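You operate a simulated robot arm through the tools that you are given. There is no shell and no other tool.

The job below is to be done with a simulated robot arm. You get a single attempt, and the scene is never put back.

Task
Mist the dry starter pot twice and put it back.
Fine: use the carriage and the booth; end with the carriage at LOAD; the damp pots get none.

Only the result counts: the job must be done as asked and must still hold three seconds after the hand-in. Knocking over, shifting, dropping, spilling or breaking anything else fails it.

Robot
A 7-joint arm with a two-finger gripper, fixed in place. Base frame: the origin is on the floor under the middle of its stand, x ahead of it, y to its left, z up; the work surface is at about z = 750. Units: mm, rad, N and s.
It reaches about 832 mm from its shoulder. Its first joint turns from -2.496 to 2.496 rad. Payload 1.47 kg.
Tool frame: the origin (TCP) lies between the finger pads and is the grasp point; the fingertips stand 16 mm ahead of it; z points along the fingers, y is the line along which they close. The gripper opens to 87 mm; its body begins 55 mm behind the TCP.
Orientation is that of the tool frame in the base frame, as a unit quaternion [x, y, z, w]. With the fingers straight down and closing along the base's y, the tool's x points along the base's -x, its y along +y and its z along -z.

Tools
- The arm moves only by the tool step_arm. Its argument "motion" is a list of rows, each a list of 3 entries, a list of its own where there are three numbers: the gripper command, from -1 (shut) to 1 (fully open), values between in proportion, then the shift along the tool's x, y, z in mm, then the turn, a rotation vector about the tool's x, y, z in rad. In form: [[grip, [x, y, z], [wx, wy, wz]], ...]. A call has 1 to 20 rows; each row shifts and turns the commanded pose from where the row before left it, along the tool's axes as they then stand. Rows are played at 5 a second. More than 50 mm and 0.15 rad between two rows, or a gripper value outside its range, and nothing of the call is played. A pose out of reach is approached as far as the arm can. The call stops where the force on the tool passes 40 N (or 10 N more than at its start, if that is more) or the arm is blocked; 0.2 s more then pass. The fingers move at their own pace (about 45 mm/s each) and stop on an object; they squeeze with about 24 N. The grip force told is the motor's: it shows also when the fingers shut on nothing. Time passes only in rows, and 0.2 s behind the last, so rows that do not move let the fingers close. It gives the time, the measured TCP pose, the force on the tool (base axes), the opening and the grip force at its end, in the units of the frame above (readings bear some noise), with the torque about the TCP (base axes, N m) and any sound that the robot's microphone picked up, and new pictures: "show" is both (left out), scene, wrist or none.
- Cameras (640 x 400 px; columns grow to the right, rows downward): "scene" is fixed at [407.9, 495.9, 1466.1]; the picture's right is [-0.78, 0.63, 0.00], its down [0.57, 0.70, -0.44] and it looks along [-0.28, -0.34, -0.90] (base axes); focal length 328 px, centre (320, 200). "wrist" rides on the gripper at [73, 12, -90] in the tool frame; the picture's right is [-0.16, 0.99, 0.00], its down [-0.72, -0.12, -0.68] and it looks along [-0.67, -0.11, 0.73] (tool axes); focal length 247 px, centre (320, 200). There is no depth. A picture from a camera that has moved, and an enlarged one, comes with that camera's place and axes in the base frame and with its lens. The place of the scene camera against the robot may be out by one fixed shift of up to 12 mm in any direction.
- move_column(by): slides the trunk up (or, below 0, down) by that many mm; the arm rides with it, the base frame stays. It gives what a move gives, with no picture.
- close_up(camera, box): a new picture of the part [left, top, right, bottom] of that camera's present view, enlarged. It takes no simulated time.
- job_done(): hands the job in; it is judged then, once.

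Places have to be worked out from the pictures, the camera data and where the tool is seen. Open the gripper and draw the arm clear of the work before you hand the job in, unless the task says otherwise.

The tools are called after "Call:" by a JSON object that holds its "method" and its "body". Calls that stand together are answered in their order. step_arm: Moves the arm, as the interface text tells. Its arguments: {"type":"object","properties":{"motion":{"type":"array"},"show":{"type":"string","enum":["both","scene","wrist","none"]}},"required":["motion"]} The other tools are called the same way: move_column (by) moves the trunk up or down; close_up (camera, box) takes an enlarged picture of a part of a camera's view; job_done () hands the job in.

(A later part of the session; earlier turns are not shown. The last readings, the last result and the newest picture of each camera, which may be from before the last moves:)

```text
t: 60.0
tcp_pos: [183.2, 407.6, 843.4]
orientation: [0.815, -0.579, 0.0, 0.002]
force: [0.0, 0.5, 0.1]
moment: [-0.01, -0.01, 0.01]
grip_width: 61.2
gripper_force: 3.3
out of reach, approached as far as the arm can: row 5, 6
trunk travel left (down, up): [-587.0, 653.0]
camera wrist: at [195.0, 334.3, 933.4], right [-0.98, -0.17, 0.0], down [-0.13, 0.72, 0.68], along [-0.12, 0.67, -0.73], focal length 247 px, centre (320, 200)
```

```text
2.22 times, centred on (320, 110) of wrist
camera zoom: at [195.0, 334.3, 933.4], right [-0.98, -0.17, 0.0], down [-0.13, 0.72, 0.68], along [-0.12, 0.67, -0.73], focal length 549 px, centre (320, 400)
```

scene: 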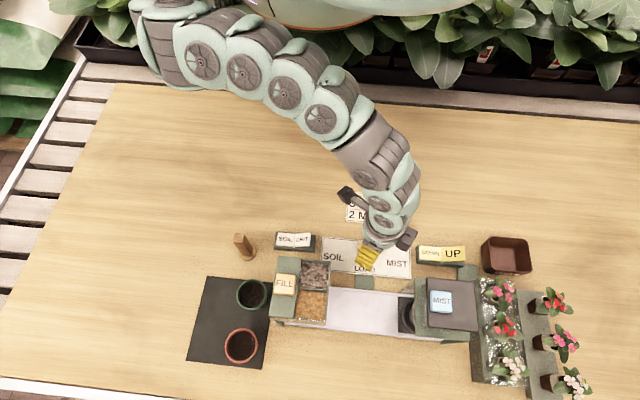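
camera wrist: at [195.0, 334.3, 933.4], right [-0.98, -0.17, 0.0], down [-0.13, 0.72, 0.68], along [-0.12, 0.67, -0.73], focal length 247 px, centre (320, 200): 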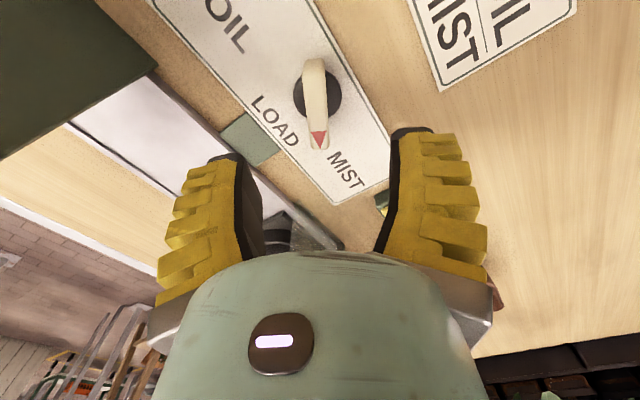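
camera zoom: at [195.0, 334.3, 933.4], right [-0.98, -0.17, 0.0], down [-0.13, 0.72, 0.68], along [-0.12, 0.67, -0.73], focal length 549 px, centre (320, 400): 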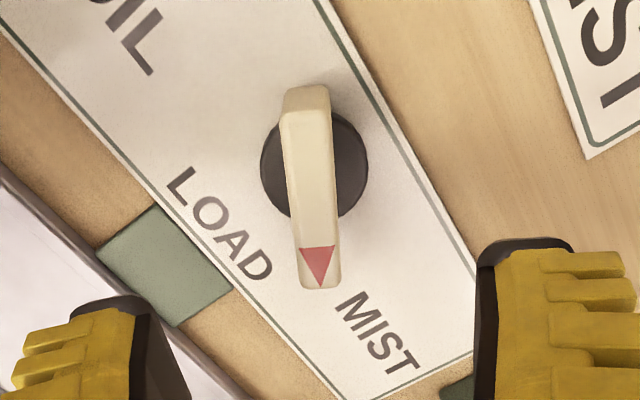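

The dial lever points at MIST and the carriage stays in the booth. Next is the MIST button on the lid, at about (201, 550, 945). I'll raise the trunk, straighten the tool and close the fingers as a press tip.

Call:
{"method": "move_column", "body": {"by": 175}}

Call:
{"method": "step_arm", "body": {"motion": [[-1, [0, 0, 0], [0, 0, 0.1117]], [-1, [0, 0, 0], [0, 0, 0.1117]], [-1, [0, 0, 0], [0, 0, 0.1117]], [-1, [0, 0, 0], [0, 0, 0.1117]], [-1, [0, 0, 0], [0, 0, 0.1117]], [-1, [0, 0, 0], [0, 0, 0.1117]], [-1, [0, 0, 0], [0, 0, 0.1117]], [-1, [0, 0, 0], [0, 0, 0.1117]], [-1, [0, 0, 0], [0, 0, 0.1117]], [-1, [0, 0, 0], [0, 0, 0.1117]], [-1, [0, 0, 0], [0, 0, 0]]]}}

```text
t: 62.0
tcp_pos: [181.6, 405.8, 1018.7]
orientation: [0.815, -0.579, 0.0, 0.001]
force: [0.3, -0.7, -0.8]
moment: [0.01, 0.01, -0.04]
grip_width: 61.3
gripper_force: 3.0
trunk travel left (down, up): [-762.0, 478.0]
```

```text
t: 64.4
tcp_pos: [181.8, 406.9, 1018.2]
orientation: [-0.383, 0.924, 0.0, 0.0]
force: [-0.6, -0.5, 0.8]
moment: [0.0, 0.0, -0.01]
grip_width: 0.1
gripper_force: 24.1
trunk travel left (down, up): [-762.0, 478.0]
camera wrist: at [121.9, 363.8, 1108.4], right [-0.59, 0.81, 0.0], down [0.59, 0.43, 0.68], along [0.55, 0.4, -0.73], focal length 247 px, centre (320, 200)
```

scene: 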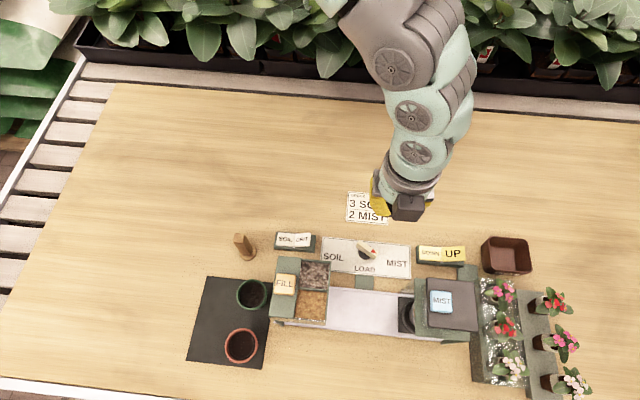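
wrist: 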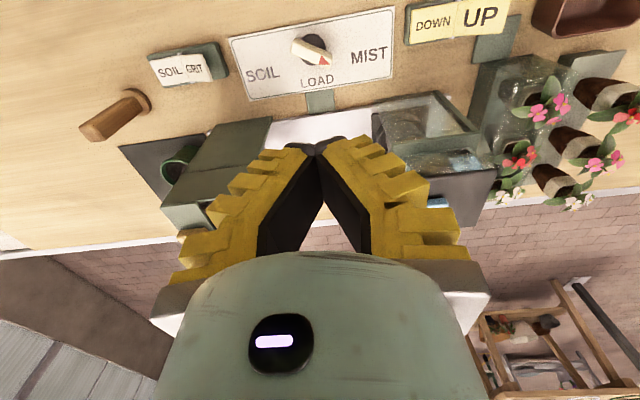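

I'm moving over the booth lid towards the MIST button with the tips at z ≈ 1000, well above it.

Call:
{"method": "step_arm", "body": {"motion": [[-1, [-23, 17.5, 0], [0, 0, 0]], [-1, [-23, 17.5, 0], [0, 0, 0]], [-1, [-23, 17.5, 0], [0, 0, 0]], [-1, [-23, 17.5, 0], [0, 0, 0]], [-1, [-15, 12, 0], [0, 0, 0]], [-1, [0, 0, 0], [0, 0, 0]]]}}

Call:
{"method": "close_up", "body": {"camera": "wrist", "box": [220, 0, 460, 170]}}

```text
t: 65.8
tcp_pos: [195.2, 489.7, 1020.8]
orientation: [-0.385, 0.923, -0.001, 0.0]
force: [0.8, -0.4, -1.1]
moment: [0.02, 0.01, -0.01]
grip_width: 0.1
gripper_force: 24.4
out of reach, approached as far as the arm can: row 3, 4, 5
trunk travel left (down, up): [-762.0, 478.0]
camera wrist: at [136.4, 446.6, 1110.0], right [-0.59, 0.81, 0.0], down [0.59, 0.43, 0.68], along [0.55, 0.4, -0.73], focal length 247 px, centre (320, 200)
```

scene: 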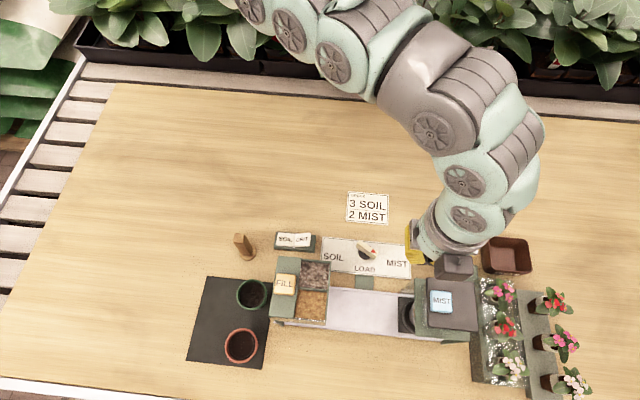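
wrist: 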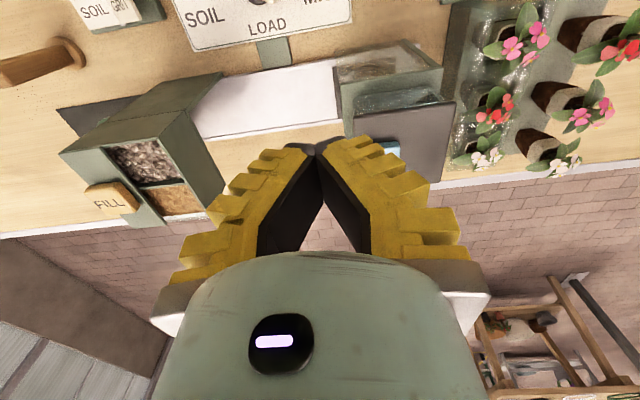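

```text
2.35 times, centred on (340, 85) of wrist
camera zoom: at [136.4, 446.6, 1110.0], right [-0.59, 0.81, 0.0], down [0.59, 0.43, 0.68], along [0.55, 0.4, -0.73], focal length 581 px, centre (273, 471)
```

zoom: 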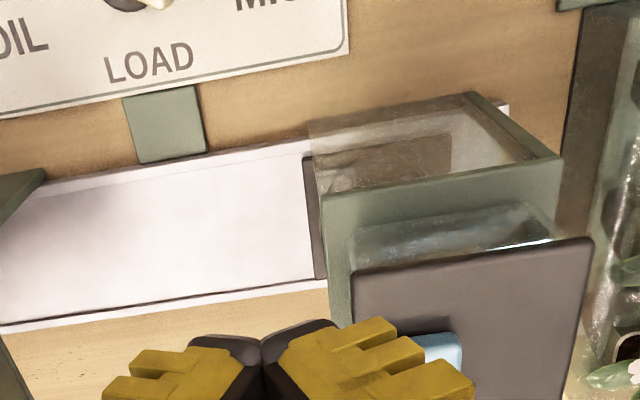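

It stopped about 60 mm short, and the arm doesn't look stretched, so this is probably a joint limit at this relative height. I'll raise the trunk 70 mm, lower the arm by the same amount and try again.

Call:
{"method": "move_column", "body": {"by": 70}}

Call:
{"method": "step_arm", "body": {"motion": [[-1, [0, 0, 35], [0, 0, 0]], [-1, [0, 0, 35], [0, 0, 0]], [-1, [-15, 12, 0], [0, 0, 0]], [-1, [-15, 12, 0], [0, 0, 0]], [-1, [-15, 12, 0], [0, 0, 0]], [-1, [0, 0, 0], [0, 0, 0]]]}}

```text
t: 66.8
tcp_pos: [196.4, 489.5, 1090.8]
orientation: [-0.385, 0.923, -0.002, -0.001]
force: [0.6, 0.1, 0.2]
moment: [0.04, 0.0, 0.01]
grip_width: 0.0
gripper_force: 24.2
trunk travel left (down, up): [-832.0, 408.0]
```

```text
t: 68.2
tcp_pos: [206.4, 471.9, 1031.6]
orientation: [-0.385, 0.923, -0.002, -0.001]
force: [0.2, 0.5, -0.1]
moment: [0.0, 0.02, 0.01]
grip_width: 0.2
gripper_force: 24.1
out of reach, approached as far as the arm can: row 1, 2, 3, 4, 5
trunk travel left (down, up): [-832.0, 408.0]
camera wrist: at [147.1, 428.3, 1121.5], right [-0.59, 0.81, 0.0], down [0.59, 0.43, 0.68], along [0.55, 0.4, -0.73], focal length 247 px, centre (320, 200)
```

scene: 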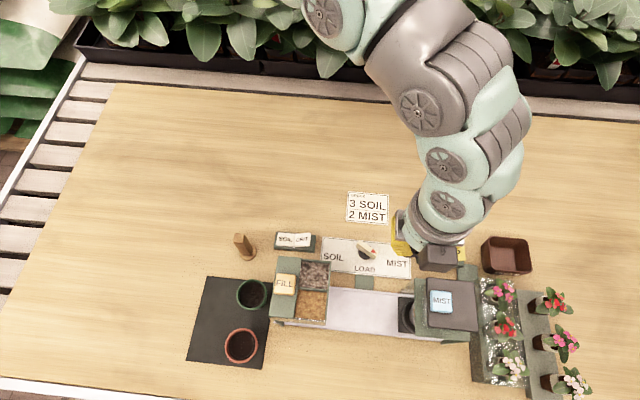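
wrist: 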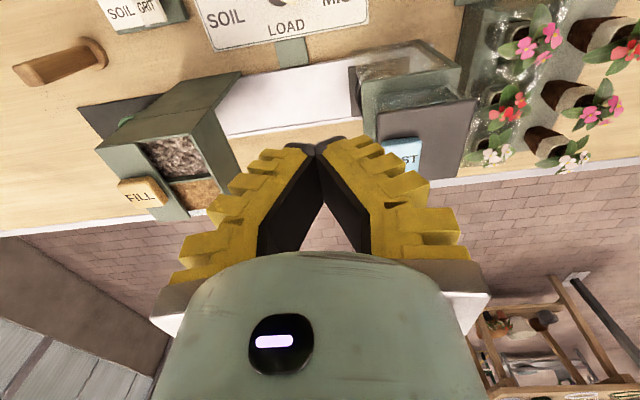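

Lower relative height is worse, so I'll tilt the tool about 20° outward instead, which brings the wrist nearer the robot while the fingertips reach out. I'll do that high above the lid, then move towards the button.

Call:
{"method": "step_arm", "body": {"motion": [[-1, [0, 0, -30], [0, 0, 0]], [-1, [0, 0, -20], [0, 0, 0]], [-1, [0, 0, 0], [-0.04, -0.1, 0]], [-1, [0, 0, 0], [-0.04, -0.1, 0]], [-1, [0, 0, 0], [-0.04, -0.1, 0]], [-1, [0, 0, 0], [-0.04, -0.1, 0]], [-1, [0, 0, 0], [0, 0, 0]]]}}

```text
t: 69.8
tcp_pos: [207.9, 473.2, 1079.7]
orientation: [-0.375, 0.902, 0.149, 0.152]
force: [-0.3, -0.2, 0.2]
moment: [0.0, -0.02, 0.01]
grip_width: 0.1
gripper_force: 23.9
trunk travel left (down, up): [-832.0, 408.0]
camera wrist: at [135.5, 401.2, 1134.5], right [-0.61, 0.77, 0.21], down [0.46, 0.12, 0.88], along [0.65, 0.63, -0.42], focal length 247 px, centre (320, 200)
```

scene: 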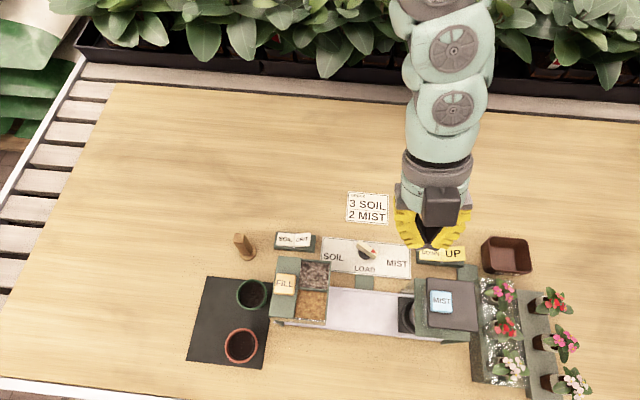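
wrist: 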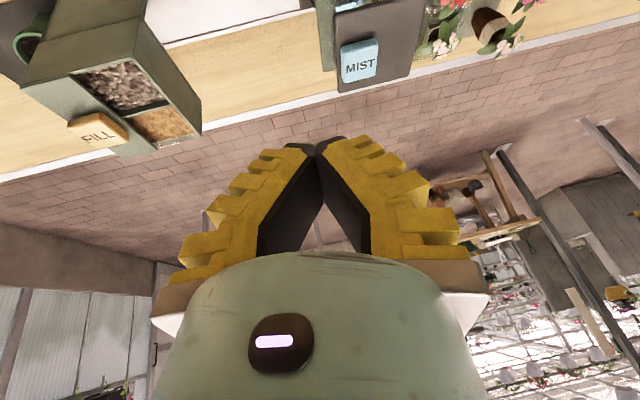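

The tool is tilted about 25° outward and the button shows at about (199, 549, 945). I'll move horizontally out over it at the present height and see whether it is reachable.

Call:
{"method": "step_arm", "body": {"motion": [[-1, [-12.5, 18.1, 8.4], [0, 0, 0]], [-1, [-12.5, 18.1, 8.4], [0, 0, 0]], [-1, [-12.5, 18.1, 8.4], [0, 0, 0]], [-1, [0, 0, 0], [0, 0, 0]]]}}

Call:
{"method": "close_up", "body": {"camera": "wrist", "box": [240, 0, 480, 170]}}

```text
t: 70.8
tcp_pos: [197.6, 542.7, 1080.1]
orientation: [-0.375, 0.902, 0.147, 0.153]
force: [-0.3, -0.1, 0.2]
moment: [-0.02, -0.01, -0.02]
grip_width: 0.0
gripper_force: 24.3
trunk travel left (down, up): [-832.0, 408.0]
camera wrist: at [125.7, 469.4, 1135.9], right [-0.61, 0.77, 0.21], down [0.46, 0.12, 0.88], along [0.65, 0.63, -0.42], focal length 247 px, centre (320, 200)
```

scene: 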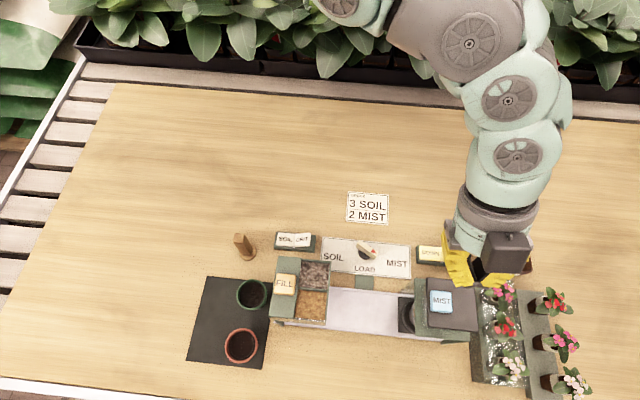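
wrist: 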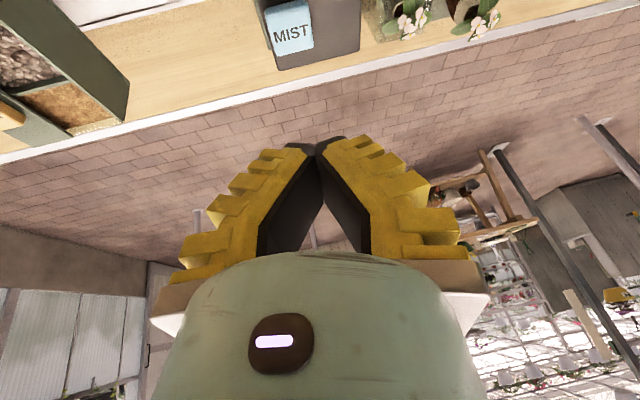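

```text
2.35 times, centred on (360, 85) of wrist
camera zoom: at [125.7, 469.4, 1135.9], right [-0.61, 0.77, 0.21], down [0.46, 0.12, 0.88], along [0.65, 0.63, -0.42], focal length 581 px, centre (226, 471)
```

zoom: 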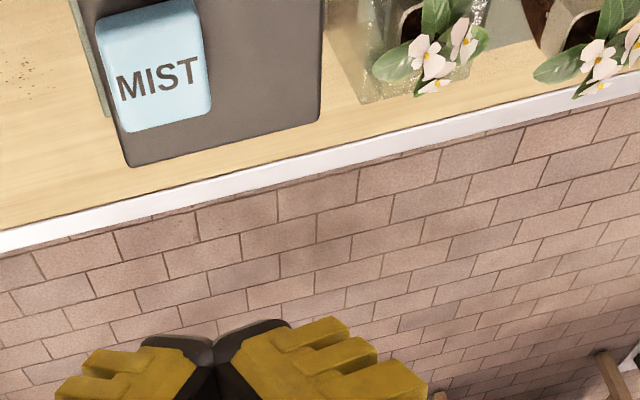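

The tilted tool reaches. The two views put the button's top at (200, 551, 941). I'll lower the trunk by 100 mm to bring the tips about 18 mm above it and look again.

Call:
{"method": "move_column", "body": {"by": -100}}

Call:
{"method": "step_arm", "body": {"motion": [[-1, [-5, 0.5, 2.6], [0, 0, 0]], [-1, [0, 0, 0], [0, 0, 0]]]}}

Call:
{"method": "close_up", "body": {"camera": "wrist", "box": [220, 20, 460, 190]}}

Call:
{"method": "close_up", "body": {"camera": "scene", "box": [400, 220, 520, 340]}}

```text
t: 72.2
tcp_pos: [197.9, 541.9, 981.2]
orientation: [-0.375, 0.902, 0.149, 0.152]
force: [-0.7, 0.6, -0.2]
moment: [-0.02, 0.02, 0.02]
grip_width: 0.0
gripper_force: 24.5
trunk travel left (down, up): [-732.0, 508.0]
```

```text
t: 72.8
tcp_pos: [201.2, 546.7, 980.5]
orientation: [-0.375, 0.903, 0.148, 0.152]
force: [0.1, -0.4, -0.5]
moment: [0.03, 0.04, 0.0]
grip_width: 0.0
gripper_force: 23.6
trunk travel left (down, up): [-732.0, 508.0]
camera wrist: at [128.9, 473.9, 1035.6], right [-0.61, 0.77, 0.21], down [0.46, 0.12, 0.88], along [0.65, 0.63, -0.42], focal length 247 px, centre (320, 200)
```

scene: 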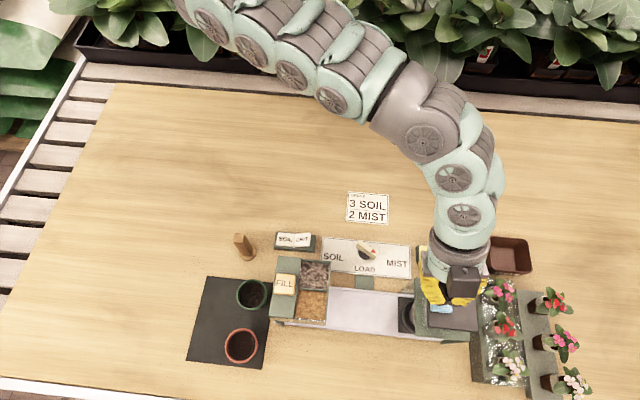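
wrist: 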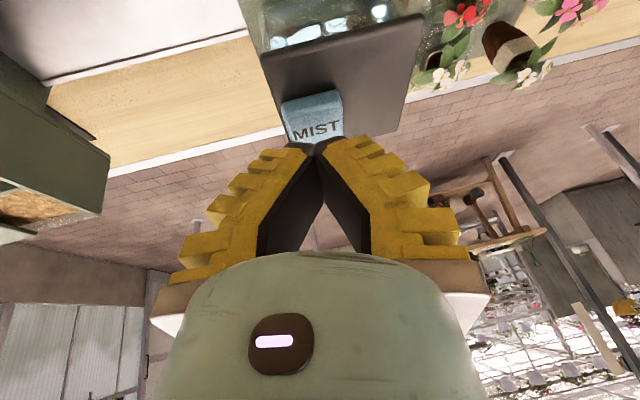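

```text
2.35 times, centred on (340, 105) of wrist
camera zoom: at [128.9, 473.9, 1035.6], right [-0.61, 0.77, 0.21], down [0.46, 0.12, 0.88], along [0.65, 0.63, -0.42], focal length 581 px, centre (273, 424)
```

zoom: 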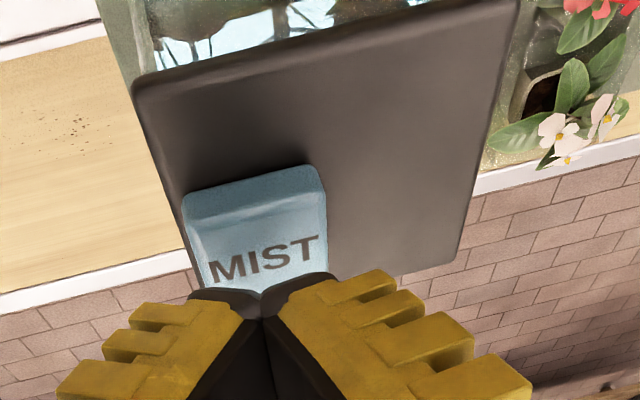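

```text
3.33 times, centred on (460, 280) of scene
camera zoom: at [407.9, 495.9, 1466.1], right [-0.78, 0.63, 0.0], down [0.57, 0.7, -0.44], along [-0.28, -0.34, -0.9], focal length 1094 px, centre (-147, -67)
```

zoom: 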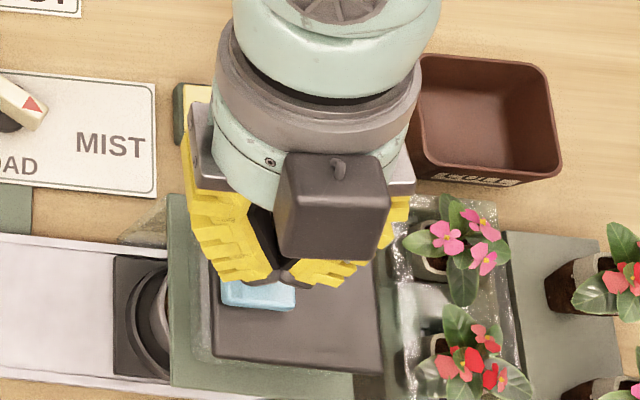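

The tips are right above the button. I'll shift 4 mm to its middle and come down 15 mm in base z, then creep.

Call:
{"method": "step_arm", "body": {"motion": [[-1, [0, -4, 0], [0, 0, 0]], [-1, [2.9, -1.2, 6.8], [0, 0, 0]], [-1, [2.9, -1.2, 6.8], [0, 0, 0]], [-1, [0, 0, 0], [0, 0, 0]]]}}

Call:
{"method": "close_up", "body": {"camera": "wrist", "box": [220, 20, 460, 190]}}

Call:
{"method": "close_up", "body": {"camera": "scene", "box": [400, 220, 520, 340]}}

```text
t: 73.8
tcp_pos: [204.3, 543.7, 964.2]
orientation: [-0.375, 0.902, 0.148, 0.152]
force: [0.1, -0.9, 0.1]
moment: [-0.04, 0.0, 0.01]
grip_width: 0.0
gripper_force: 24.8
trunk travel left (down, up): [-732.0, 508.0]
camera wrist: at [131.6, 471.6, 1019.6], right [-0.61, 0.77, 0.21], down [0.46, 0.12, 0.88], along [0.65, 0.63, -0.42], focal length 247 px, centre (320, 200)
```

scene: 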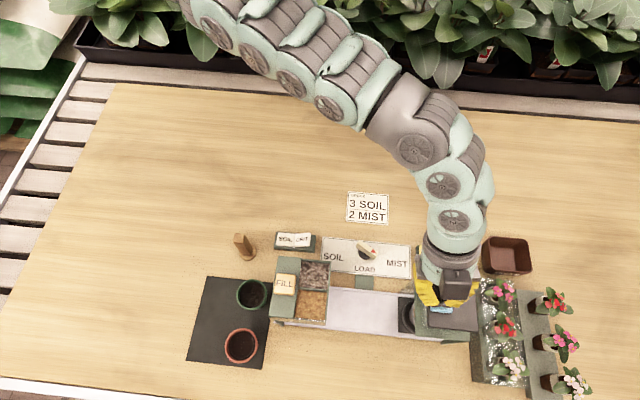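
wrist: 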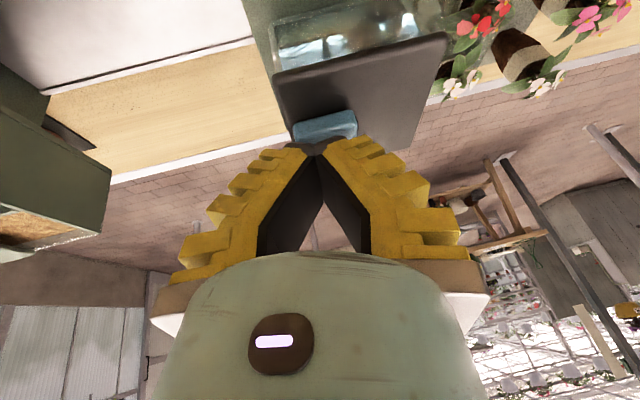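

```text
2.35 times, centred on (340, 105) of wrist
camera zoom: at [131.6, 471.6, 1019.6], right [-0.61, 0.77, 0.21], down [0.46, 0.12, 0.88], along [0.65, 0.63, -0.42], focal length 581 px, centre (273, 424)
```

zoom: 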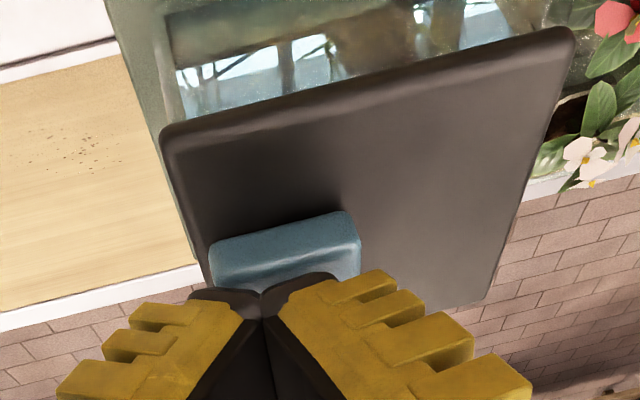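

```text
3.33 times, centred on (460, 280) of scene
camera zoom: at [407.9, 495.9, 1466.1], right [-0.78, 0.63, 0.0], down [0.57, 0.7, -0.44], along [-0.28, -0.34, -0.9], focal length 1094 px, centre (-147, -67)
```

zoom: 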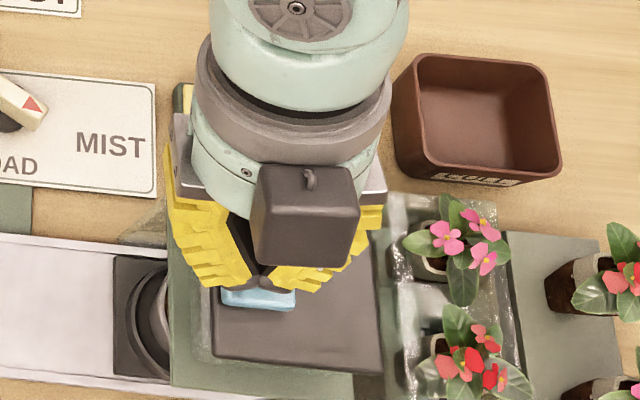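

The tips are a few mm above the button. I'll press down slowly, 2 mm per row, watching for force or sound.

Call:
{"method": "step_arm", "body": {"motion": [[-1, [0.8, -0.3, 1.8], [0, 0, 0]], [-1, [0.8, -0.3, 1.8], [0, 0, 0]], [-1, [0, 0, 0], [0, 0, 0]]], "show": "wrist"}}

```text
t: 74.6
tcp_pos: [203.1, 543.4, 961.8]
orientation: [-0.375, 0.902, 0.148, 0.152]
force: [-0.7, -1.3, 0.2]
moment: [0.02, 0.0, -0.02]
grip_width: 0.0
gripper_force: 23.8
trunk travel left (down, up): [-732.0, 508.0]
camera wrist: at [131.3, 471.4, 1015.9], right [-0.61, 0.77, 0.21], down [0.46, 0.12, 0.88], along [0.65, 0.63, -0.42], focal length 247 px, centre (320, 200)
```

wrist: 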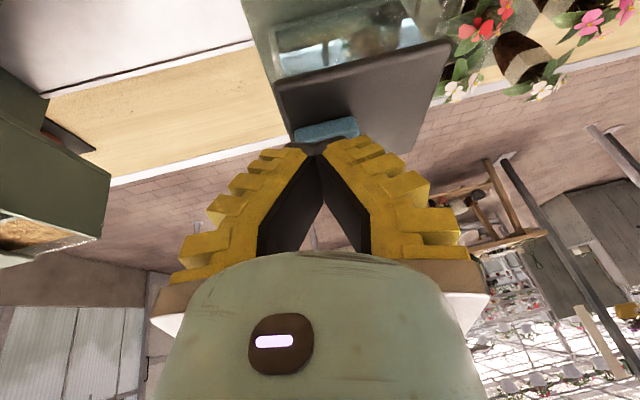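

Call:
{"method": "step_arm", "body": {"motion": [[-1, [0.8, -0.3, 1.8], [0, 0, 0]], [-1, [0.8, -0.3, 1.8], [0, 0, 0]], [-1, [0, 0, 0], [0, 0, 0]]], "show": "none"}}

```text
t: 75.4
tcp_pos: [203.1, 544.8, 956.4]
orientation: [-0.375, 0.902, 0.149, 0.152]
force: [0.0, -0.3, 1.4]
moment: [-0.04, 0.03, -0.03]
grip_width: 0.1
gripper_force: 24.4
trunk travel left (down, up): [-732.0, 508.0]
```

A slight force of about 1.4 N appears at z ≈ 956, probably first contact. I'll press on by 2 mm steps.

Call:
{"method": "step_arm", "body": {"motion": [[-1, [0.8, -0.3, 1.8], [0, 0, 0]], [-1, [0, 0, 0], [0, 0, 0]]], "show": "wrist"}}

Call:
{"method": "close_up", "body": {"camera": "scene", "box": [400, 220, 520, 340]}}

Call:
{"method": "close_up", "body": {"camera": "wrist", "box": [220, 20, 460, 190]}}

```text
t: 76.0
tcp_pos: [204.0, 545.5, 954.6]
orientation: [-0.376, 0.902, 0.149, 0.152]
force: [0.7, -0.9, 2.0]
moment: [-0.01, 0.02, 0.0]
grip_width: 0.1
gripper_force: 24.0
trunk travel left (down, up): [-732.0, 508.0]
heard: click
camera wrist: at [131.3, 472.2, 1009.8], right [-0.61, 0.77, 0.21], down [0.46, 0.12, 0.88], along [0.65, 0.63, -0.42], focal length 247 px, centre (320, 200)
```

wrist: 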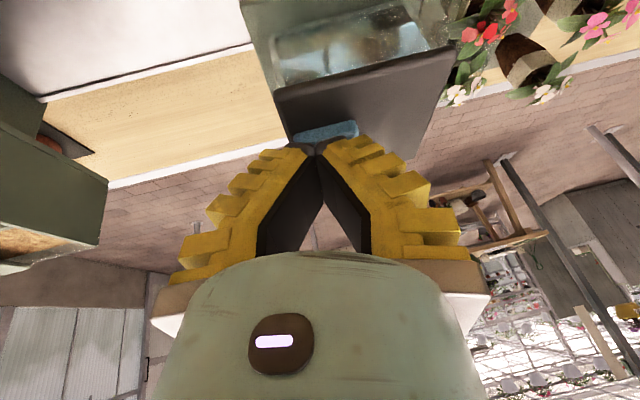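

```text
3.33 times, centred on (460, 280) of scene
camera zoom: at [407.9, 495.9, 1466.1], right [-0.78, 0.63, 0.0], down [0.57, 0.7, -0.44], along [-0.28, -0.34, -0.9], focal length 1094 px, centre (-147, -67)
```

zoom: 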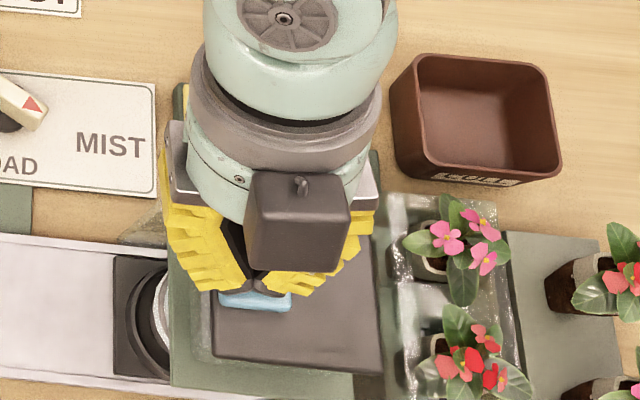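

```text
2.35 times, centred on (340, 105) of wrist
camera zoom: at [131.3, 472.2, 1009.8], right [-0.61, 0.77, 0.21], down [0.46, 0.12, 0.88], along [0.65, 0.63, -0.42], focal length 581 px, centre (273, 424)
```

zoom: 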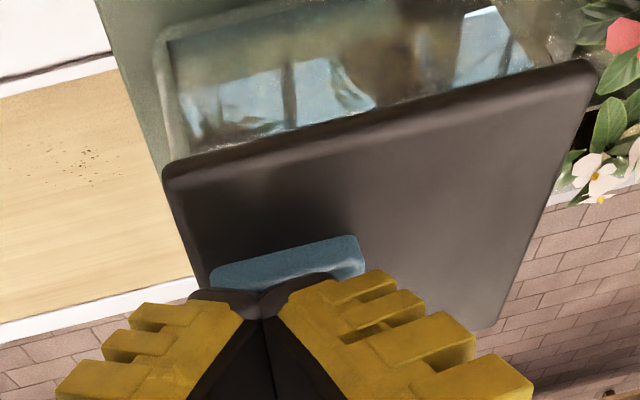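

A click sounded and a light sparkle shows on the pot: first press registered. I'll lift 10 mm to release, wait a moment for the spray to finish, then check.

Call:
{"method": "step_arm", "body": {"motion": [[-1, [-1.9, 0.8, -4.5], [0, 0, 0]], [-1, [-1.9, 0.8, -4.5], [0, 0, 0]], [-1, [0, 0, 0], [0, 0, 0]], [-1, [0, 0, 0], [0, 0, 0]], [-1, [0, 0, 0], [0, 0, 0]], [-1, [0, 0, 0], [0, 0, 0]], [-1, [0, 0, 0], [0, 0, 0]], [-1, [0, 0, 0], [0, 0, 0]], [-1, [0, 0, 0], [0, 0, 0]], [-1, [0, 0, 0], [0, 0, 0]]]}}

Call:
{"method": "close_up", "body": {"camera": "scene", "box": [400, 220, 520, 340]}}

Call:
{"method": "close_up", "body": {"camera": "wrist", "box": [220, 20, 460, 190]}}

```text
t: 78.2
tcp_pos: [204.3, 542.4, 965.6]
orientation: [-0.375, 0.903, 0.148, 0.151]
force: [-0.2, -0.3, 0.2]
moment: [-0.04, -0.05, -0.05]
grip_width: 0.0
gripper_force: 24.3
trunk travel left (down, up): [-732.0, 508.0]
camera wrist: at [132.4, 470.9, 1019.7], right [-0.61, 0.77, 0.21], down [0.46, 0.12, 0.88], along [0.65, 0.63, -0.42], focal length 247 px, centre (320, 200)
```

scene: 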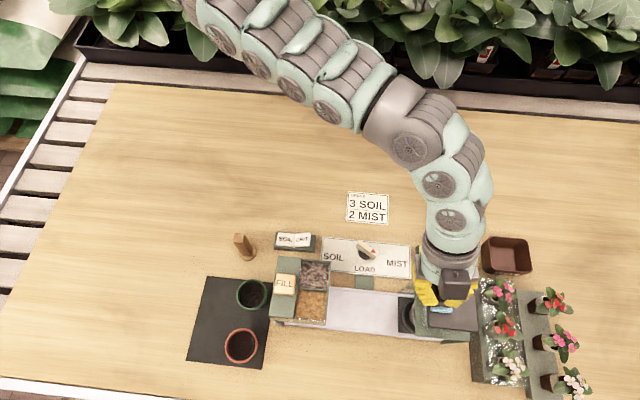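
wrist: 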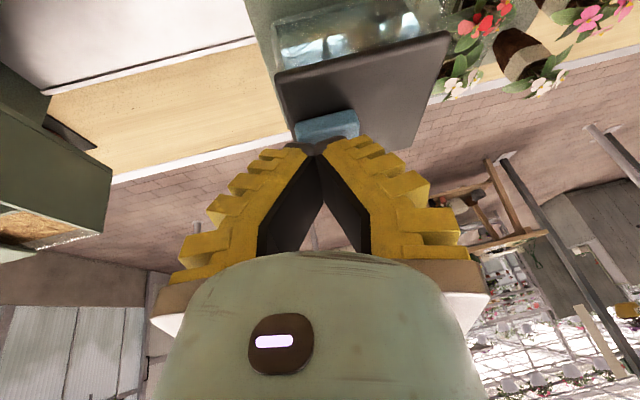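

```text
3.33 times, centred on (460, 280) of scene
camera zoom: at [407.9, 495.9, 1466.1], right [-0.78, 0.63, 0.0], down [0.57, 0.7, -0.44], along [-0.28, -0.34, -0.9], focal length 1094 px, centre (-147, -67)
```

zoom: 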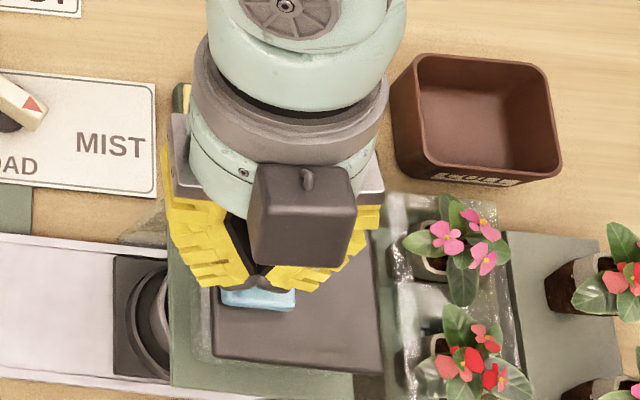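

```text
2.35 times, centred on (340, 105) of wrist
camera zoom: at [132.4, 470.9, 1019.7], right [-0.61, 0.77, 0.21], down [0.46, 0.12, 0.88], along [0.65, 0.63, -0.42], focal length 581 px, centre (273, 424)
```

zoom: 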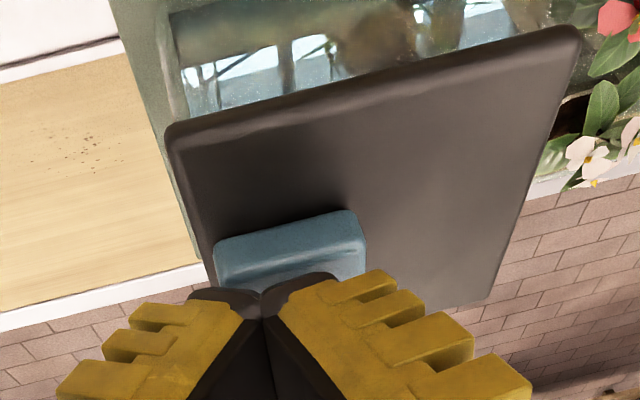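

The spray has ended and the button is released. Now the second press, with the same stroke.

Call:
{"method": "step_arm", "body": {"motion": [[-1, [1.9, -0.8, 4.5], [0, 0, 0]], [-1, [1.0, -0.4, 2.3], [0, 0, 0]], [-1, [0.9, -0.4, 2.2], [0, 0, 0]], [-1, [0, 0, 0], [0, 0, 0]]], "show": "none"}}

Call:
{"method": "close_up", "body": {"camera": "scene", "box": [400, 220, 520, 340]}}

```text
t: 79.2
tcp_pos: [204.8, 544.4, 954.5]
orientation: [-0.374, 0.903, 0.148, 0.152]
force: [0.8, -0.6, 2.3]
moment: [-0.05, 0.03, -0.01]
grip_width: 0.3
gripper_force: 24.2
trunk travel left (down, up): [-732.0, 508.0]
heard: click
```

```text
3.33 times, centred on (460, 280) of scene
camera zoom: at [407.9, 495.9, 1466.1], right [-0.78, 0.63, 0.0], down [0.57, 0.7, -0.44], along [-0.28, -0.34, -0.9], focal length 1094 px, centre (-147, -67)
```

zoom: 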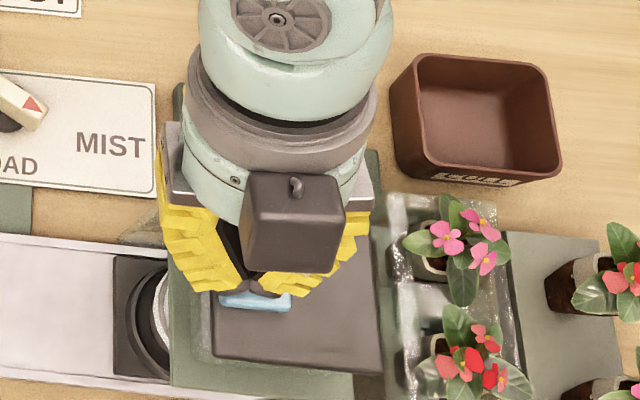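

The second click and spray are registered, so misting is done. I'll lift off and wait for the spray to end, then rise well clear.

Call:
{"method": "step_arm", "body": {"motion": [[-1, [-1.9, 0.8, -4.5], [0, 0, 0]], [-1, [-3.8, 1.6, -9], [0, 0, 0]], [-1, [-3.8, 1.6, -9], [0, 0, 0]], [-1, [0, 0, 0], [0, 0, 0]], [-1, [0, 0, 0], [0, 0, 0]]], "show": "none"}}

Call:
{"method": "move_column", "body": {"by": 100}}

Call:
{"method": "step_arm", "body": {"motion": [[-1, [12.5, -18.1, -8.4], [0, 0, 0]], [-1, [12.5, -18.1, -8.4], [0, 0, 0]], [-1, [12.5, -18.1, -8.4], [0, 0, 0]], [-1, [0, 0, 0], [0.04, 0.1, 0]], [-1, [0, 0, 0], [0.04, 0.1, 0]], [-1, [0, 0, 0], [0.04, 0.1, 0]], [-1, [0, 0, 0], [0.04, 0.1, 0]], [-1, [0, 0, 0], [0, 0, 0]]]}}

```text
t: 80.4
tcp_pos: [202.5, 543.1, 981.4]
orientation: [-0.375, 0.902, 0.149, 0.152]
force: [-0.4, 0.7, -0.2]
moment: [-0.01, -0.03, -0.01]
grip_width: 0.1
gripper_force: 24.6
trunk travel left (down, up): [-732.0, 508.0]
```

```text
t: 81.7
tcp_pos: [202.8, 543.0, 1080.8]
orientation: [-0.374, 0.903, 0.149, 0.153]
force: [-0.4, -0.9, -0.7]
moment: [-0.01, 0.01, 0.01]
grip_width: 0.1
gripper_force: 23.6
trunk travel left (down, up): [-832.0, 408.0]
```

```text
t: 83.5
tcp_pos: [213.5, 473.5, 1080.1]
orientation: [-0.384, 0.923, -0.001, -0.001]
force: [0.3, -0.3, -0.1]
moment: [0.03, -0.02, 0.0]
grip_width: 0.0
gripper_force: 23.7
trunk travel left (down, up): [-832.0, 408.0]
camera wrist: at [153.9, 430.0, 1169.3], right [-0.59, 0.81, 0.0], down [0.59, 0.43, 0.68], along [0.55, 0.4, -0.74], focal length 247 px, centre (320, 200)
```

scene: 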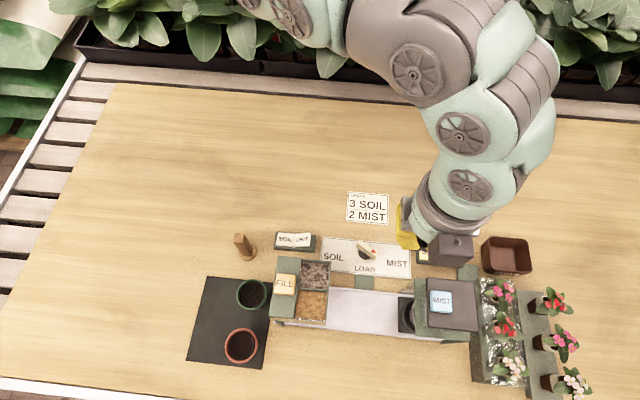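
wrist: 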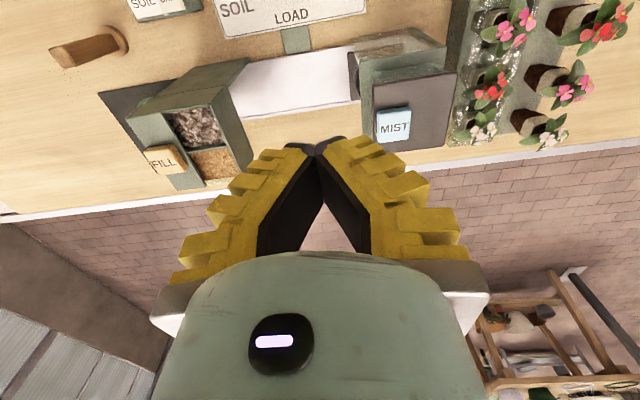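

Tool upright again and clear. I'll go to above the dial, open the fingers, and turn the tool by 60° to match the lever's present direction.

Call:
{"method": "step_arm", "body": {"motion": [[0.4, [24.5, -11, 13], [0, 0, 0]], [0.4, [24.5, -11, 13], [0, 0, 0]], [0.4, [24.5, -11, 13], [0, 0, 0]], [0.4, [0, 0, 0], [0, 0, -0.105]], [0.4, [0, 0, 0], [0, 0, -0.105]], [0.4, [0, 0, 0], [0, 0, -0.105]], [0.4, [0, 0, 0], [0, 0, -0.105]], [0.4, [0, 0, 0], [0, 0, -0.105]], [0.4, [0, 0, 0], [0, 0, -0.105]], [0.4, [0, 0, 0], [0, 0, -0.105]], [0.4, [0, 0, 0], [0, 0, -0.105]], [0.4, [0, 0, 0], [0, 0, -0.105]], [0.4, [0, 0, 0], [0, 0, -0.105]], [0.4, [0, 0, 0], [0, 0, 0]]]}}

```text
t: 86.5
tcp_pos: [185.8, 397.5, 1041.7]
orientation: [0.796, -0.606, 0.0, 0.002]
force: [-0.4, 0.2, 0.5]
moment: [0.04, -0.05, 0.0]
grip_width: 65.3
gripper_force: 3.3
trunk travel left (down, up): [-832.0, 408.0]
camera wrist: at [193.7, 324.5, 1131.6], right [-0.99, -0.11, 0.0], down [-0.08, 0.73, 0.68], along [-0.08, 0.67, -0.73], focal length 247 px, centre (320, 200)
```

scene: 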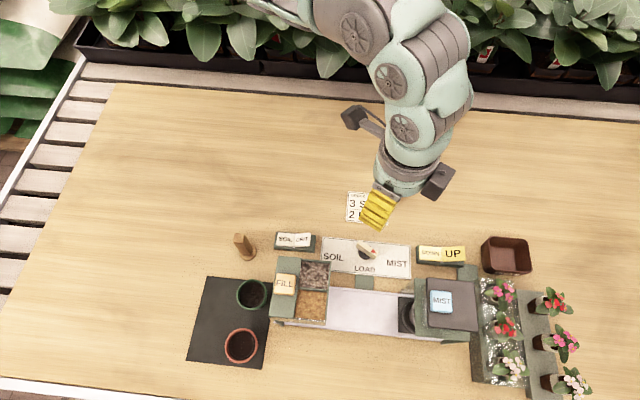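
wrist: 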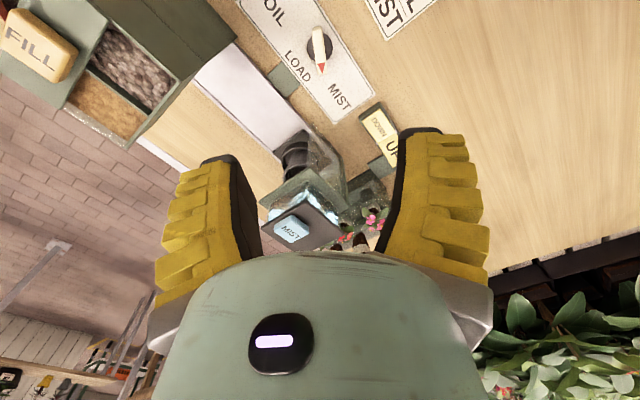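

I'm directly above the dial and aligned with the lever. I'll lower the trunk by 240 mm, then check alignment before the final descent.

Call:
{"method": "move_column", "body": {"by": -225}}

Call:
{"method": "step_arm", "body": {"motion": [[0.4, [0, 0, 0], [0, 0, 0]]]}}

Call:
{"method": "close_up", "body": {"camera": "wrist", "box": [220, 60, 420, 240]}}

```text
t: 88.9
tcp_pos: [186.2, 397.2, 816.8]
orientation: [0.795, -0.607, 0.0, 0.001]
force: [0.0, 0.4, 0.1]
moment: [0.01, 0.01, 0.04]
grip_width: 65.2
gripper_force: 3.3
trunk travel left (down, up): [-607.0, 633.0]
```

```text
t: 89.3
tcp_pos: [186.3, 397.8, 817.0]
orientation: [0.795, -0.606, 0.001, 0.001]
force: [-0.7, 0.0, -0.6]
moment: [0.0, 0.03, 0.01]
grip_width: 65.5
gripper_force: 3.6
trunk travel left (down, up): [-607.0, 633.0]
camera wrist: at [193.6, 324.5, 906.7], right [-0.99, -0.11, 0.0], down [-0.08, 0.73, 0.68], along [-0.07, 0.67, -0.73], focal length 247 px, centre (320, 200)
```

scene: 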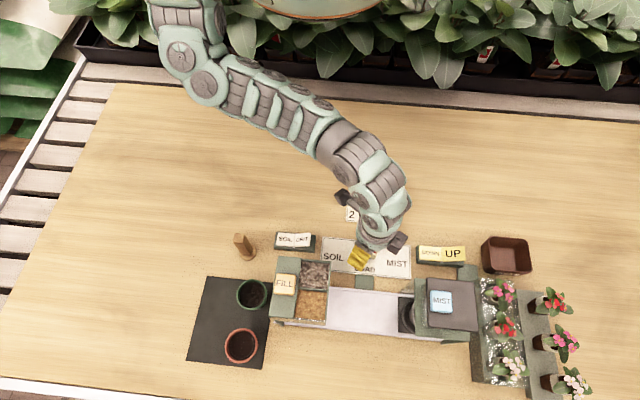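
wrist: 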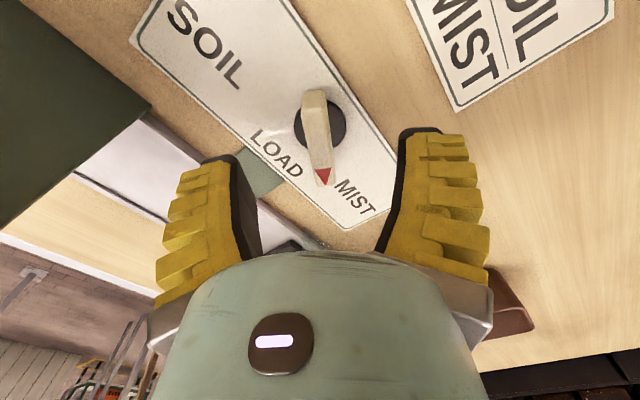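

```text
2.22 times, centred on (320, 150) of wrist
camera zoom: at [193.6, 324.5, 906.7], right [-0.99, -0.11, 0.0], down [-0.08, 0.73, 0.68], along [-0.07, 0.67, -0.73], focal length 549 px, centre (320, 311)
```

zoom: 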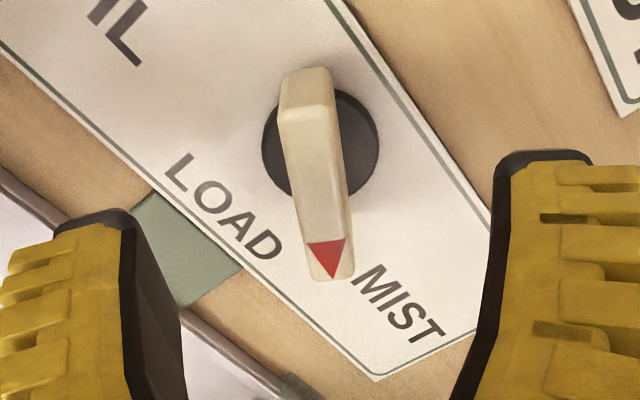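

The lever sits centred between the fingers. I'll come down 35 mm, close on it, and ease up slightly as before.

Call:
{"method": "step_arm", "body": {"motion": [[0.4, [1.4, 0, 12], [0, 0, 0]], [0.4, [0, 0, 12], [0, 0, 0]], [0.4, [0, 0, 10], [0, 0, 0]], [0.4, [0, 0, 0], [0, 0, 0]], [0, [0, 0, 0], [0, 0, 0]], [-0.4, [0, 0, 0], [0, 0, 0]], [-1, [0, 0, 0], [0, 0, 0]], [-1, [0, 0, 0], [0, 0, 0]], [-1, [0, 0, 0], [0, 0, 0]], [-1, [0, 0, 0], [0, 0, 0]]]}}

Call:
{"method": "close_up", "body": {"camera": "wrist", "box": [220, 80, 420, 260]}}

```text
t: 91.5
tcp_pos: [186.1, 396.2, 783.6]
orientation: [0.796, -0.605, 0.0, 0.002]
force: [0.0, -4.4, 13.2]
moment: [-0.21, -0.05, -0.09]
grip_width: 9.1
gripper_force: 29.8
trunk travel left (down, up): [-607.0, 633.0]
camera wrist: at [193.8, 323.4, 873.5], right [-0.99, -0.11, 0.0], down [-0.08, 0.73, 0.68], along [-0.08, 0.67, -0.73], focal length 247 px, centre (320, 200)
```

scene: 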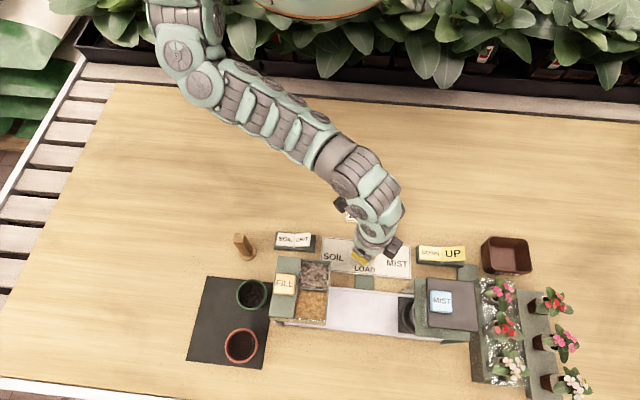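
wrist: 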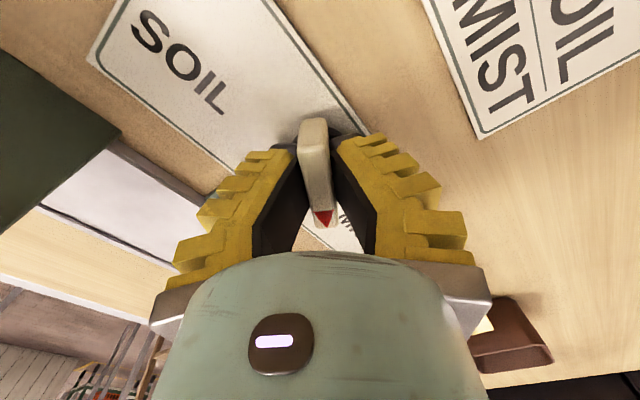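

```text
2.22 times, centred on (320, 170) of wrist
camera zoom: at [193.8, 323.4, 873.5], right [-0.99, -0.11, 0.0], down [-0.08, 0.73, 0.68], along [-0.08, 0.67, -0.73], focal length 549 px, centre (320, 267)
```

zoom: 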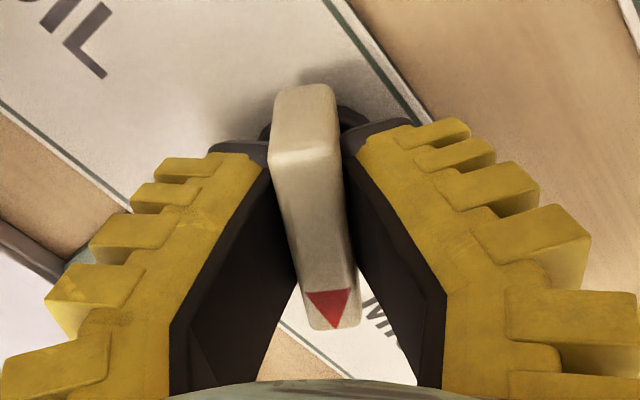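

The lever is held again at MIST. I'll ease up 2.5 mm and turn it back clockwise by 60° to LOAD.

Call:
{"method": "step_arm", "body": {"motion": [[-1, [0, 0, -2.5], [0, 0, 0]], [-1, [0, 0, 0], [0, 0, 0.1]], [-1, [0, 0, 0], [0, 0, 0.1]], [-1, [0, 0, 0], [0, 0, 0.1]], [-1, [0, 0, 0], [0, 0, 0.1]], [-1, [0, 0, 0], [0, 0, 0.1]], [-1, [0, 0, 0], [0, 0, 0.1]], [-1, [0, 0, 0], [0, 0, 0.1]], [-1, [0, 0, 0], [0, 0, 0.1]], [-1, [0, 0, 0], [0, 0, 0.1]], [-1, [0, 0, 0], [0, 0, 0.1]], [-1, [0, 0, 0], [0, 0, 0.05]], [-1, [0, 0, 0], [0, 0, 0]], [-1, [0, 0, 0], [0, 0, 0]], [-1, [0, 0, 0], [0, 0, 0]], [-1, [0, 0, 0], [0, 0, 0]]]}}

Call:
{"method": "close_up", "body": {"camera": "scene", "box": [260, 180, 480, 350]}}

Call:
{"method": "close_up", "body": {"camera": "wrist", "box": [220, 80, 420, 260]}}

```text
t: 94.9
tcp_pos: [184.3, 395.8, 784.6]
orientation: [-0.385, 0.923, -0.001, -0.002]
force: [-5.3, -0.1, 8.5]
moment: [0.06, -0.01, 0.01]
grip_width: 7.0
gripper_force: 29.7
trunk travel left (down, up): [-607.0, 633.0]
camera wrist: at [125.4, 353.4, 874.2], right [-0.59, 0.81, 0.0], down [0.59, 0.43, 0.68], along [0.55, 0.4, -0.73], focal length 247 px, centre (320, 200)
```

scene: 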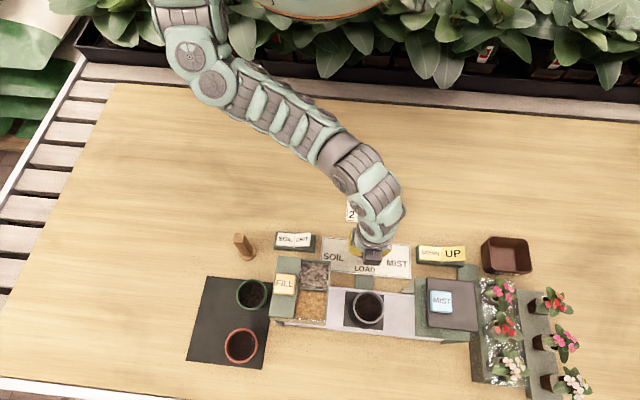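
wrist: 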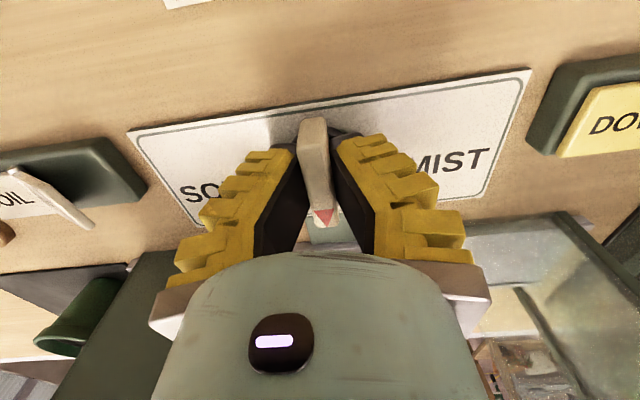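

```text
2.35 times, centred on (370, 265) of scene
camera zoom: at [407.9, 495.9, 1466.1], right [-0.78, 0.63, 0.0], down [0.57, 0.7, -0.44], along [-0.28, -0.34, -0.9], focal length 772 px, centre (202, 47)
```

zoom: 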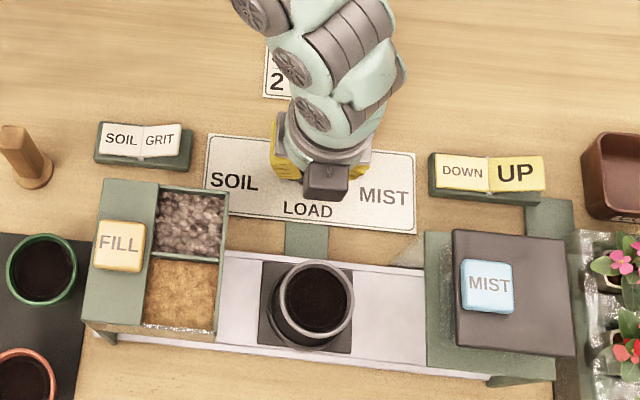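

```text
2.22 times, centred on (320, 170) of wrist
camera zoom: at [125.4, 353.4, 874.2], right [-0.59, 0.81, 0.0], down [0.59, 0.43, 0.68], along [0.55, 0.4, -0.73], focal length 549 px, centre (320, 267)
```

zoom: 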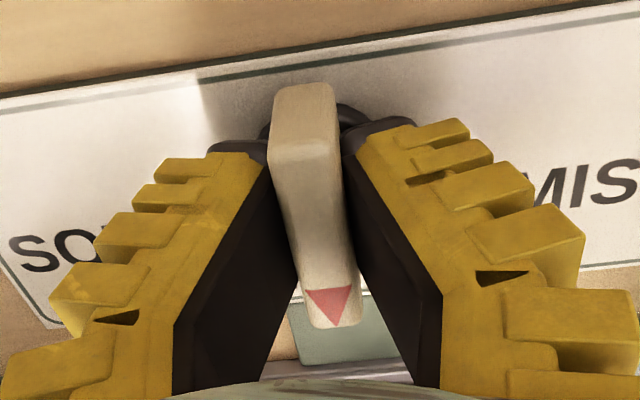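

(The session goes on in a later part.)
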